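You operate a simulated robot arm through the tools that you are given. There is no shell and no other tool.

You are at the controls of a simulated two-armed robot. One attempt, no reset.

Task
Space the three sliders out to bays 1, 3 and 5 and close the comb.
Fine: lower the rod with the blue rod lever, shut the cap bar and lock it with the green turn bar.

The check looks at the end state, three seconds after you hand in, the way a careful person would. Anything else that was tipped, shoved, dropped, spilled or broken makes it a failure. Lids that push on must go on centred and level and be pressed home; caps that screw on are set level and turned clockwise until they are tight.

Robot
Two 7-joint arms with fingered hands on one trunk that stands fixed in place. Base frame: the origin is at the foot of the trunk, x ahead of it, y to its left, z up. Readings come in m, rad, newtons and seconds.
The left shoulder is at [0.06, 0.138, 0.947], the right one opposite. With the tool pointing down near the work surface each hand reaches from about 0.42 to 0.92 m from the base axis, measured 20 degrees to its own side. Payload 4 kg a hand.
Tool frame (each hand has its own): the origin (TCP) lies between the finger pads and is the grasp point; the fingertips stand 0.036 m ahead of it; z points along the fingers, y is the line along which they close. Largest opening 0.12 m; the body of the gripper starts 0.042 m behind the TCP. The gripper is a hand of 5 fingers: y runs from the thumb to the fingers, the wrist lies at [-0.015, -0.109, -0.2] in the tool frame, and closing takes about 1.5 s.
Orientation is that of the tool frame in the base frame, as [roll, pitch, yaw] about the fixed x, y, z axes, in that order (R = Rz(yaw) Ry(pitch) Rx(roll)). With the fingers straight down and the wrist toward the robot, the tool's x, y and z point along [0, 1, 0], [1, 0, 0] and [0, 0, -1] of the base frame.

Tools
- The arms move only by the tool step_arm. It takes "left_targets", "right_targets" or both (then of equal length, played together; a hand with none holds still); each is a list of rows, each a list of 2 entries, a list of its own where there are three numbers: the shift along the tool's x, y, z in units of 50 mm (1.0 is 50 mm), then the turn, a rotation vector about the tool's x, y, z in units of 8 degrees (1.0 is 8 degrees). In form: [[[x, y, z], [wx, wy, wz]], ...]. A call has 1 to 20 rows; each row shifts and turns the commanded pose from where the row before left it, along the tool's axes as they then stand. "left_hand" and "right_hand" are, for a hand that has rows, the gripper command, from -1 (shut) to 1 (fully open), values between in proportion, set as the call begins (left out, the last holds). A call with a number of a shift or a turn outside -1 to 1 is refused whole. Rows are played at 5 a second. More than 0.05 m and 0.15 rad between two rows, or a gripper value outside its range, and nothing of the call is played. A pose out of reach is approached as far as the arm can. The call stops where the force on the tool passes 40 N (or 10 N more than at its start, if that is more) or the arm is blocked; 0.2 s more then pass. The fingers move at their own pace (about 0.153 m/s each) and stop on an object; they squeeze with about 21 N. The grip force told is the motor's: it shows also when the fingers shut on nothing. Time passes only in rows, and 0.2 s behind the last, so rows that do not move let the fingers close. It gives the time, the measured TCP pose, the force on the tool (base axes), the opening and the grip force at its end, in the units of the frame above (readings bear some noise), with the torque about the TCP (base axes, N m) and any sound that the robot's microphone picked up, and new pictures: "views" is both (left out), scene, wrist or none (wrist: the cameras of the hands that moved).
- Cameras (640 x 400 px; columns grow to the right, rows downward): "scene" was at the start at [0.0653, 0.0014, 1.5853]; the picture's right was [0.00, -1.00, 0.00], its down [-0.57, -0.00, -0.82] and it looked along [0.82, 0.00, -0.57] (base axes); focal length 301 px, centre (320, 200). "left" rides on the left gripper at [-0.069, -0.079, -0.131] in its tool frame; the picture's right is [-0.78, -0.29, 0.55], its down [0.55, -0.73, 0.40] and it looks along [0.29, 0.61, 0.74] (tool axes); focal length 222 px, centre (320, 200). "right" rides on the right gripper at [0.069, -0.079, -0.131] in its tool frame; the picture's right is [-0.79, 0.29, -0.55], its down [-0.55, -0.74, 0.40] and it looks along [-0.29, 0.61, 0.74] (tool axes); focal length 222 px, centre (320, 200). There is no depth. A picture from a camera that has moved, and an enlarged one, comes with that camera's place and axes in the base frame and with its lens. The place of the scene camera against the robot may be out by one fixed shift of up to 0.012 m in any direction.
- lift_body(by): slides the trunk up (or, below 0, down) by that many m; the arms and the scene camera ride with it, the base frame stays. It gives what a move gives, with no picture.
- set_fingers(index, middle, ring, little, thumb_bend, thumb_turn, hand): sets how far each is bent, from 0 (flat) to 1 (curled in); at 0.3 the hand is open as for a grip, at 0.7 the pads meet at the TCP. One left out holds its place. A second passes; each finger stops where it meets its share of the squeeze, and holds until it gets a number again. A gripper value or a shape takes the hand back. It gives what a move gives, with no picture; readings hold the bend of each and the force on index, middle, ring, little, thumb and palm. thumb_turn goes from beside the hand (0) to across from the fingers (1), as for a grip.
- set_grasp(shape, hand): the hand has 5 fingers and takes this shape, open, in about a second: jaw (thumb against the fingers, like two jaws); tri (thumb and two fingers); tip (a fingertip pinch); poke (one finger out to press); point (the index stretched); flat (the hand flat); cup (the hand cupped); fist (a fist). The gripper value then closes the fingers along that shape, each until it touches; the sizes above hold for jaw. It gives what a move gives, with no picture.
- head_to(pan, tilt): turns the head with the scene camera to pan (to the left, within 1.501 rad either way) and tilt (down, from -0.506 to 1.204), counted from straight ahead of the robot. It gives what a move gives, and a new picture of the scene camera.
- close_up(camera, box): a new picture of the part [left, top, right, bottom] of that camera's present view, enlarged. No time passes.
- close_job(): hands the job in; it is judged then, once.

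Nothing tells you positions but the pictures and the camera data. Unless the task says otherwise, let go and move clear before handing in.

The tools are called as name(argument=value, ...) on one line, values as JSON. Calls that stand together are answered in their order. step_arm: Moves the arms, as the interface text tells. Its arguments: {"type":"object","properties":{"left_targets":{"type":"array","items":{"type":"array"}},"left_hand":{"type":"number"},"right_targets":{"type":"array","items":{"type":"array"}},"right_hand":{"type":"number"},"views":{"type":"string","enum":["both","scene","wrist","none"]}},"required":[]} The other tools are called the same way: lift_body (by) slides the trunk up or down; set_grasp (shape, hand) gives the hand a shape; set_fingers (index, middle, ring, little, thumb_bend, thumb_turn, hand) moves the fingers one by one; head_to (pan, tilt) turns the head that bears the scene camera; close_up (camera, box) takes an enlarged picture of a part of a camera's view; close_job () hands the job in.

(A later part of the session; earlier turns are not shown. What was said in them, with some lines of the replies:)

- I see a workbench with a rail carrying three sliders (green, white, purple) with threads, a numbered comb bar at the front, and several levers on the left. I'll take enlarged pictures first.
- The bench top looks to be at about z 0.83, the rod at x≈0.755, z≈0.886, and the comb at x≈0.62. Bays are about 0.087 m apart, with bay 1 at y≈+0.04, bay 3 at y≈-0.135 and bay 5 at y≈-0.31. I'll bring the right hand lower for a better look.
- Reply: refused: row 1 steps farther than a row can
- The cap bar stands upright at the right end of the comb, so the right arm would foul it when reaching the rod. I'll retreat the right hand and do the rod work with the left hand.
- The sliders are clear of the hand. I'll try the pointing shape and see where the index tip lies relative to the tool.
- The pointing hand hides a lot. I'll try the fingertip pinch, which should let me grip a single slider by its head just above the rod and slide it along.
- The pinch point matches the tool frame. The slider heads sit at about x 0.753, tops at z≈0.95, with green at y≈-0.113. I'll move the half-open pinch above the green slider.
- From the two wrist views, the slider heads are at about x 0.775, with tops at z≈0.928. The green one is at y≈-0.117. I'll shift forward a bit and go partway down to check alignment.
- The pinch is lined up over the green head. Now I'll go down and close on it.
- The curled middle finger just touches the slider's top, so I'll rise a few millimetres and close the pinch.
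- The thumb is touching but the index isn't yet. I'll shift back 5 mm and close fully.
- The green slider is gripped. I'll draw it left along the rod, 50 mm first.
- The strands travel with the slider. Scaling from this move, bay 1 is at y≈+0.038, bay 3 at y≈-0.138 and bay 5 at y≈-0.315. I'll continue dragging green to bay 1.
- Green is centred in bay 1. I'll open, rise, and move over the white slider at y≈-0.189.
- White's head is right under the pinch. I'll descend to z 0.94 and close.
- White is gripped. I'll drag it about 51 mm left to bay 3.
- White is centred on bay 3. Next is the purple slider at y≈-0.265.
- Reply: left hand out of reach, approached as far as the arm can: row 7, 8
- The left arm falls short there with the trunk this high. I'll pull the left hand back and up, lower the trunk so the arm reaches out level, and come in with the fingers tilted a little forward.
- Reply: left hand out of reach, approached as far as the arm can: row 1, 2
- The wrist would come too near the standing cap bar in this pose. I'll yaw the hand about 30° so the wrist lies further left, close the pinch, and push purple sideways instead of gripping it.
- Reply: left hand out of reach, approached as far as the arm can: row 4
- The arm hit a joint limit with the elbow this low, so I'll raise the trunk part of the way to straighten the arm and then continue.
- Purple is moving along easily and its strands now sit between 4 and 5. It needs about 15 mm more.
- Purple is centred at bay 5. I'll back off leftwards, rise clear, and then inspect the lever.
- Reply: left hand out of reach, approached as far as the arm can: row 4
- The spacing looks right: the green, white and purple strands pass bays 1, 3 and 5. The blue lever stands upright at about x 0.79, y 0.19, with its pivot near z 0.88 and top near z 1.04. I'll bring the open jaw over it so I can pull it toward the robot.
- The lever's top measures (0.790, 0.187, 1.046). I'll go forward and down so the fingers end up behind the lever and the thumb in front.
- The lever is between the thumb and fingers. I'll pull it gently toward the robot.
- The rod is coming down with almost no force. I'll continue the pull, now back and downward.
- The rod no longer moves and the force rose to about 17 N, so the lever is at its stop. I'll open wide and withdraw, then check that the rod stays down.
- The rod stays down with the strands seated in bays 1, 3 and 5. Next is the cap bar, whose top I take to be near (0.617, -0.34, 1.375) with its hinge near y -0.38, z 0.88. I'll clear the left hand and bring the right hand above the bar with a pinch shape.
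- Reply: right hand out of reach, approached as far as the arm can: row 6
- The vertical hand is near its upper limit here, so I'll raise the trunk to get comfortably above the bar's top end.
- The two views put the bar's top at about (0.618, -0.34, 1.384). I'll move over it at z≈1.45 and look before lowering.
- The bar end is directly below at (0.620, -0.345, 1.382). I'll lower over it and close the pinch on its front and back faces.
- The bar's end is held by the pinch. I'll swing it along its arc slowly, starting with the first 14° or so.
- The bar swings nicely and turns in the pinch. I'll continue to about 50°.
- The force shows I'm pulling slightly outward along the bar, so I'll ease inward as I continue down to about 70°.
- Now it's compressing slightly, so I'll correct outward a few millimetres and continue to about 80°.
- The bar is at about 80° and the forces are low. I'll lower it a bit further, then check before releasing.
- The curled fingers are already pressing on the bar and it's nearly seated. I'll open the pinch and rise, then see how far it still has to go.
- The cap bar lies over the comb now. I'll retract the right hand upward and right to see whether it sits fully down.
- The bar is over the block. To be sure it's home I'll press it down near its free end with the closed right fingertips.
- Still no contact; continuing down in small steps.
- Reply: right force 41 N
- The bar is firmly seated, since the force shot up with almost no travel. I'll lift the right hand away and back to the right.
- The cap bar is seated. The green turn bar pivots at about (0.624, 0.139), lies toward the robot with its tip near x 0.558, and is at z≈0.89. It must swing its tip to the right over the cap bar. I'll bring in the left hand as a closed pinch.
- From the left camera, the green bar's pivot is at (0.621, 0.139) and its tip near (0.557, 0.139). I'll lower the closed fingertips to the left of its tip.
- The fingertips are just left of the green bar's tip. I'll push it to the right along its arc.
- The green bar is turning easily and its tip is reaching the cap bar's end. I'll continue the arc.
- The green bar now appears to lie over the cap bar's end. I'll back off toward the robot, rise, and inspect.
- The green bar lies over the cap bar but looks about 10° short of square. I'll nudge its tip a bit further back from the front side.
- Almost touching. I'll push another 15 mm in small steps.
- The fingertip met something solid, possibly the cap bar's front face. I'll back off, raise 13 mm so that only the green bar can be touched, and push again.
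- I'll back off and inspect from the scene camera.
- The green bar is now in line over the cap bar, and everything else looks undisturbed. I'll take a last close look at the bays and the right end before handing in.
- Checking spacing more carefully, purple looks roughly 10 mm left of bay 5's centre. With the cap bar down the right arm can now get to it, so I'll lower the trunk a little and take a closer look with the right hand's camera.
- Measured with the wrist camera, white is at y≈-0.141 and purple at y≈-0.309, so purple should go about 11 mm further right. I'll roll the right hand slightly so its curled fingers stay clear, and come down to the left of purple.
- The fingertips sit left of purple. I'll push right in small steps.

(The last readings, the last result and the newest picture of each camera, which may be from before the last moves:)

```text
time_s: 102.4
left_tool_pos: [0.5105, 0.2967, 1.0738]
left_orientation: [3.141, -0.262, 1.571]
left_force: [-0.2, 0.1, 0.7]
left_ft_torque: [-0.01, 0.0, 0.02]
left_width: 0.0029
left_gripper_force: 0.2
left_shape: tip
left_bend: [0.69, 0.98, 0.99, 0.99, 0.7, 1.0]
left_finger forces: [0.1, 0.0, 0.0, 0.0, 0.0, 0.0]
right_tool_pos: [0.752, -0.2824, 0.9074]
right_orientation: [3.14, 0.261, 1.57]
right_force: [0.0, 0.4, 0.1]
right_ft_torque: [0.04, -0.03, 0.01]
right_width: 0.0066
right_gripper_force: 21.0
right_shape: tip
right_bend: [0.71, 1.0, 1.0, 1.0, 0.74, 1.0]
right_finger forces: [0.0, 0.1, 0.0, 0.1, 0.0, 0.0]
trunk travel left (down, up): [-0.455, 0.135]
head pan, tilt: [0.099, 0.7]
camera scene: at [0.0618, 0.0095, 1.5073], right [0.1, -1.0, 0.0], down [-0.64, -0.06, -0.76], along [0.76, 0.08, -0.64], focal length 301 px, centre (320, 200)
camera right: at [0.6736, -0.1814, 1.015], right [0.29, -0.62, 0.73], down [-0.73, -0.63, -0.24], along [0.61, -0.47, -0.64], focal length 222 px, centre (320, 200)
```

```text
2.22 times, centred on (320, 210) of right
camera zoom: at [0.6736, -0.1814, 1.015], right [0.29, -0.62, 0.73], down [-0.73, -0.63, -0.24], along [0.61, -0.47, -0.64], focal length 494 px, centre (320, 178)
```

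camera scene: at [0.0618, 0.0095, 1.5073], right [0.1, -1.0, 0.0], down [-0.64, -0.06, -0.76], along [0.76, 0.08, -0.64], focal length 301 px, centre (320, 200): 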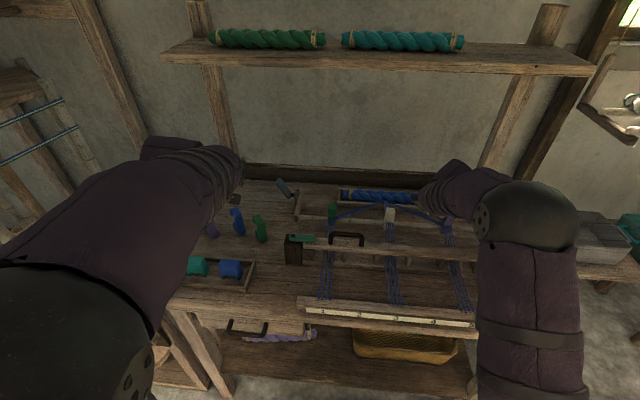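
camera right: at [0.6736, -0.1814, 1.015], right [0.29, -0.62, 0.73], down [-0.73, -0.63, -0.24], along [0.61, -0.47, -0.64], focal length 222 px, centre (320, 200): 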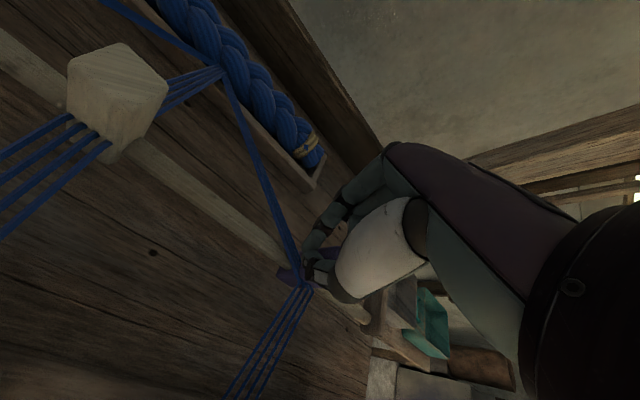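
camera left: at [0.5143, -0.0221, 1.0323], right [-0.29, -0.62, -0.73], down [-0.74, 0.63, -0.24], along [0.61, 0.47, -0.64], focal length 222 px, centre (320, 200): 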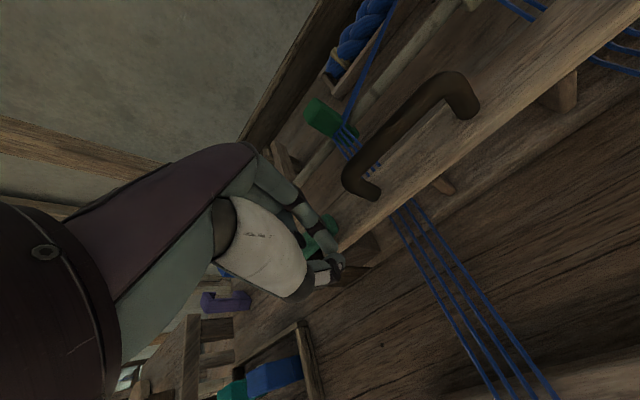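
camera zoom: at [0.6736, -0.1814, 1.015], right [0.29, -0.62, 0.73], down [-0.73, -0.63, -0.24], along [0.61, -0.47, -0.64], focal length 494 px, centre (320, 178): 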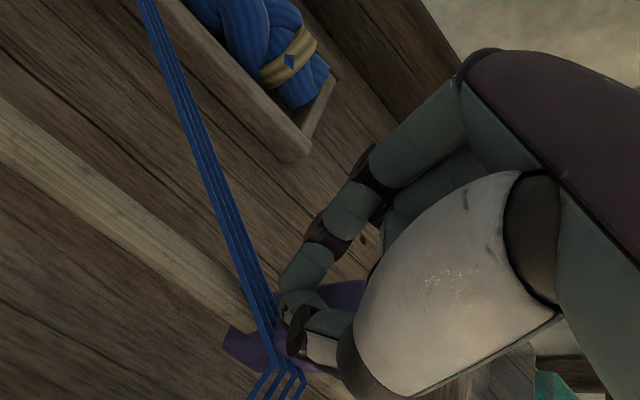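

It has just begun to move. I'll push another 9 mm.

step_arm(right_targets=[[[-0.087, 0, 0.023], [0, 0, 0]], [[-0.087, 0, 0.023], [0, 0, 0]]])

close_up(camera="scene", box=[290, 190, 510, 340])

close_up(camera="right", box=[200, 120, 440, 300])

```text
time_s: 103.0
left_tool_pos: [0.5103, 0.2966, 1.0744]
left_orientation: [3.139, -0.263, 1.571]
left_force: [-0.5, -1.0, -0.2]
left_ft_torque: [-0.06, 0.01, -0.01]
left_width: 0.003
left_gripper_force: 0.1
left_shape: tip
left_bend: [0.69, 0.98, 0.99, 0.99, 0.7, 1.0]
left_finger forces: [0.1, 0.0, 0.1, 0.0, 0.0, 0.0]
right_tool_pos: [0.7518, -0.2916, 0.9091]
right_orientation: [3.14, 0.263, 1.568]
right_force: [0.1, 1.4, -0.9]
right_ft_torque: [0.05, -0.02, -0.02]
right_width: 0.0066
right_gripper_force: 20.5
right_shape: tip
right_bend: [0.71, 1.0, 1.0, 1.0, 0.74, 1.0]
right_finger forces: [0.0, 0.0, 0.0, 0.0, 0.0, 0.1]
trunk travel left (down, up): [-0.455, 0.135]
head pan, tilt: [0.099, 0.7]
camera scene: at [0.0618, 0.0095, 1.5073], right [0.1, -1.0, 0.0], down [-0.64, -0.06, -0.76], along [0.76, 0.08, -0.64], focal length 301 px, centre (320, 200)
camera right: at [0.6739, -0.1908, 1.0153], right [0.29, -0.62, 0.73], down [-0.73, -0.63, -0.24], along [0.61, -0.47, -0.64], focal length 222 px, centre (320, 200)
```

scene: 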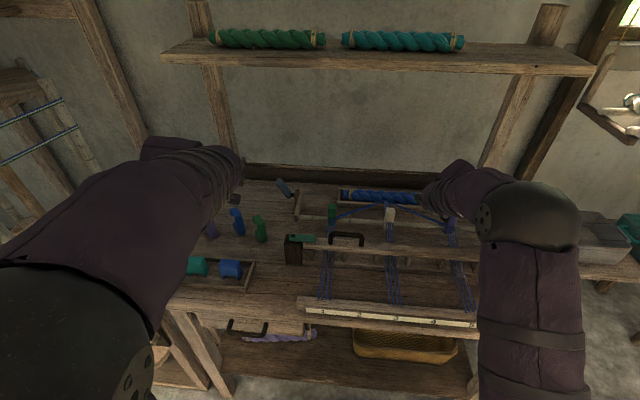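
right: 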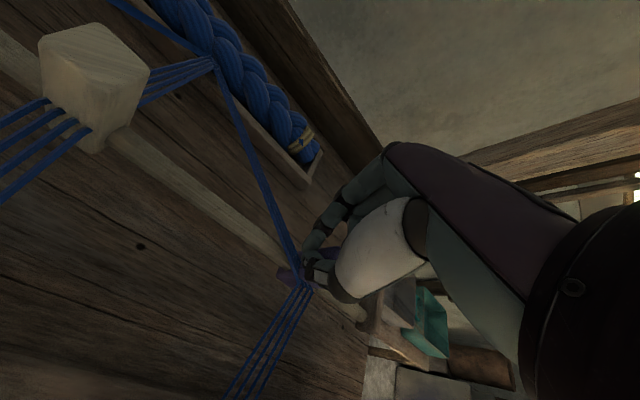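

```text
2.67 times, centred on (400, 265) of scene
camera zoom: at [0.0618, 0.0095, 1.5073], right [0.1, -1.0, 0.0], down [-0.64, -0.06, -0.76], along [0.76, 0.08, -0.64], focal length 802 px, centre (107, 27)
```

zoom: 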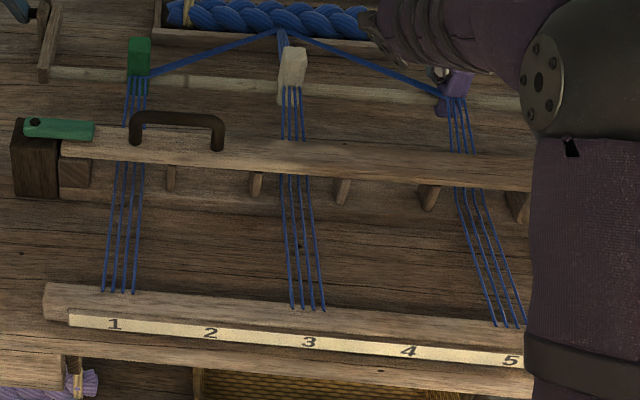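

```text
2.22 times, centred on (320, 210) of right
camera zoom: at [0.6739, -0.1908, 1.0153], right [0.29, -0.62, 0.73], down [-0.73, -0.63, -0.24], along [0.61, -0.47, -0.64], focal length 494 px, centre (320, 178)
```

zoom: 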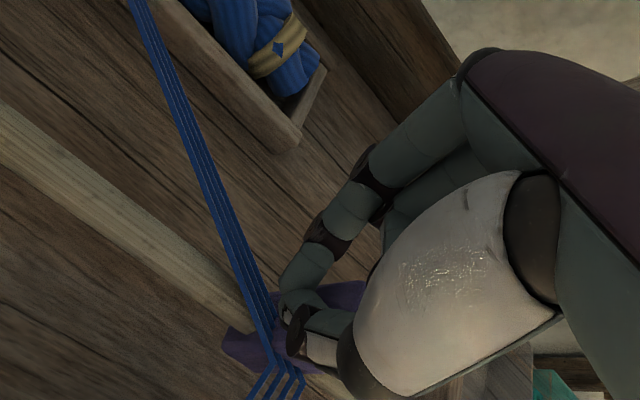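

Purple's strands now line up with 5 and sit mid-bay. I'll withdraw left, then up and back, clear of the bench.

step_arm(right_targets=[[[0.25, 0, -0.067], [0, 0, 0]], [[-0.15, 0, -0.55], [0, 0, 0]], [[-0.2, 0, -0.75], [0, 0, 0]], [[-0.2, 0, -0.75], [0, 0, 0]], [[-0.2, -0.4, -0.7], [0, 0, 0]], [[-0.4, -0.7, -0.4], [0, 0.94, 0]], [[-0.3, -0.8, -0.2], [0, 0.94, 0]], [[-0.3, -0.8, 0], [0, 0, 0]], [[-0.3, -0.8, 0], [0, 0, 0]], [[-0.3, -0.8, 0], [0, 0, 0]], [[-0.3, -0.6, 0], [0, 0, 0]]], left_targets=[[[0, 0, 0], [0, 0, 0]], [[0, 0, 0], [0, 0, 0]], [[0, 0, 0], [0, 0, 0]], [[0, 0, 0], [0, 0, 0]], [[0.2, -0.3, -0.7], [0, 0, 0]], [[0.2, -0.3, -0.7], [0, 0, 0]], [[0.2, -0.3, -0.7], [0, 0, 0]], [[0, 0, 0], [0, 0, 0]], [[0, 0, 0], [0, 0, 0]], [[0, 0, 0], [0, 0, 0]], [[0, 0, 0], [0, 0, 0]]])

close_up(camera="scene", box=[280, 170, 520, 340])

close_up(camera="scene", box=[270, 170, 350, 270])

```text
time_s: 105.4
left_tool_pos: [0.4636, 0.2981, 1.1831]
left_orientation: [3.141, -0.264, 1.571]
left_force: [0.1, 0.1, 0.3]
left_ft_torque: [-0.02, 0.0, 0.01]
left_width: 0.0027
left_gripper_force: 0.1
left_shape: tip
left_bend: [0.69, 0.98, 0.99, 0.99, 0.7, 1.0]
left_finger forces: [0.0, 0.1, 0.0, 0.1, 0.0, 0.1]
right_tool_pos: [0.5048, -0.3674, 1.0863]
right_orientation: [3.139, 0.0, 1.572]
right_force: [-0.7, 0.6, -0.6]
right_ft_torque: [0.01, -0.02, -0.05]
right_width: 0.0068
right_gripper_force: 21.2
right_shape: tip
right_bend: [0.71, 1.0, 1.0, 1.0, 0.74, 1.0]
right_finger forces: [0.0, 0.0, 0.0, 0.0, 0.0, 0.0]
trunk travel left (down, up): [-0.455, 0.135]
head pan, tilt: [0.099, 0.7]
camera scene: at [0.061, 0.0092, 1.5073], right [0.1, -1.0, 0.0], down [-0.64, -0.06, -0.77], along [0.76, 0.08, -0.64], focal length 301 px, centre (320, 200)
camera right: at [0.4264, -0.298, 1.2159], right [0.29, -0.79, 0.55], down [-0.73, -0.55, -0.4], along [0.61, -0.29, -0.74], focal length 222 px, centre (320, 200)
camera left: at [0.384, 0.1961, 1.2925], right [-0.29, -0.62, -0.73], down [-0.73, 0.63, -0.24], along [0.61, 0.47, -0.64], focal length 222 px, centre (320, 200)
```

scene: 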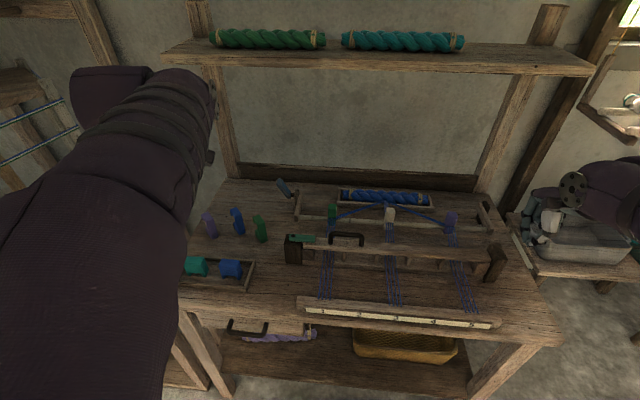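
right: 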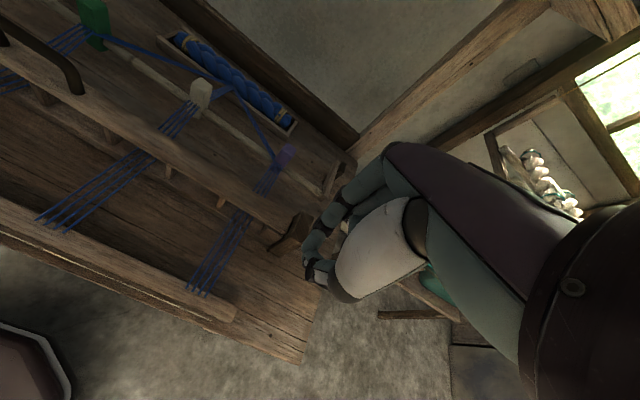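
left: 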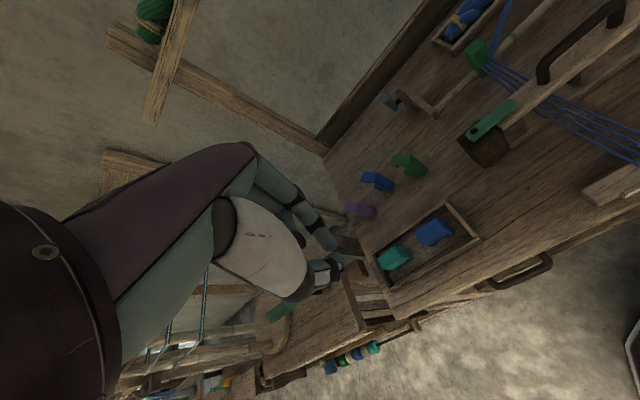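

```text
2.35 times, centred on (400, 255) of scene
camera zoom: at [0.061, 0.0092, 1.5073], right [0.1, -1.0, 0.0], down [-0.64, -0.06, -0.77], along [0.76, 0.08, -0.64], focal length 708 px, centre (132, 71)
```

zoom: 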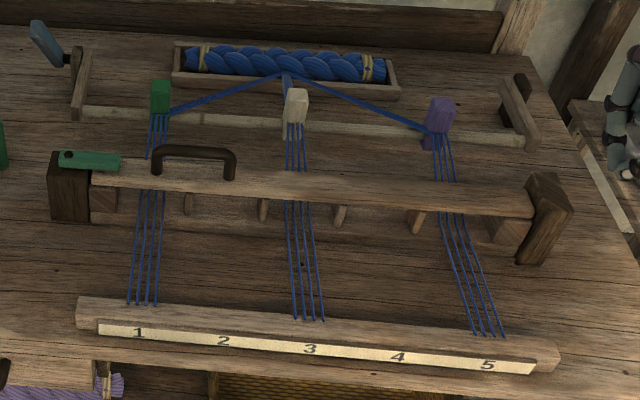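

```text
4.00 times, centred on (310, 220) of scene
camera zoom: at [0.061, 0.0092, 1.5073], right [0.1, -1.0, 0.0], down [-0.64, -0.06, -0.77], along [0.76, 0.08, -0.64], focal length 1203 px, centre (360, 120)
```

zoom: 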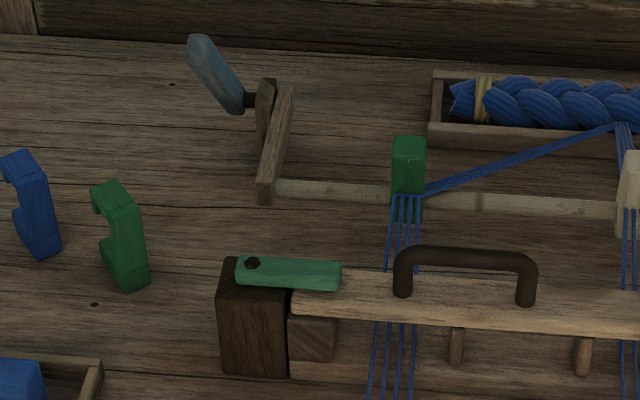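

The green, white and purple sliders sit in bays 1, 3 and 5. The rod is down, the cap bar is shut and the green turn bar lies across its end. Both hands are clear and nothing else looks moved, so I'm handing in.

close_job()

```text
The job is handed in.
```

I've handed in the job, and in the last pictures the comb looked closed and locked as asked. I haven't had a result back.

- **Sliders:** green is in bay 1, white in bay 3 and purple in bay 5. Their strands line up with those numbers. Purple had first stopped about 11 mm short of centre, so I nudged it across after the cap bar was shut.
- **Rod:** I pulled the blue lever to its stop. The rod stayed down after I let go.
- **Cap bar:** it is down on the comb. I pressed its free end to make sure it was seated, and it gave almost no further movement. That press briefly reached about 40 N, with no sign of damage.
- **Lock:** the green turn bar lies along the cap bar over its end, within a couple of degrees of square.

Both hands are clear of the bench, and I saw nothing else moved or knocked over.
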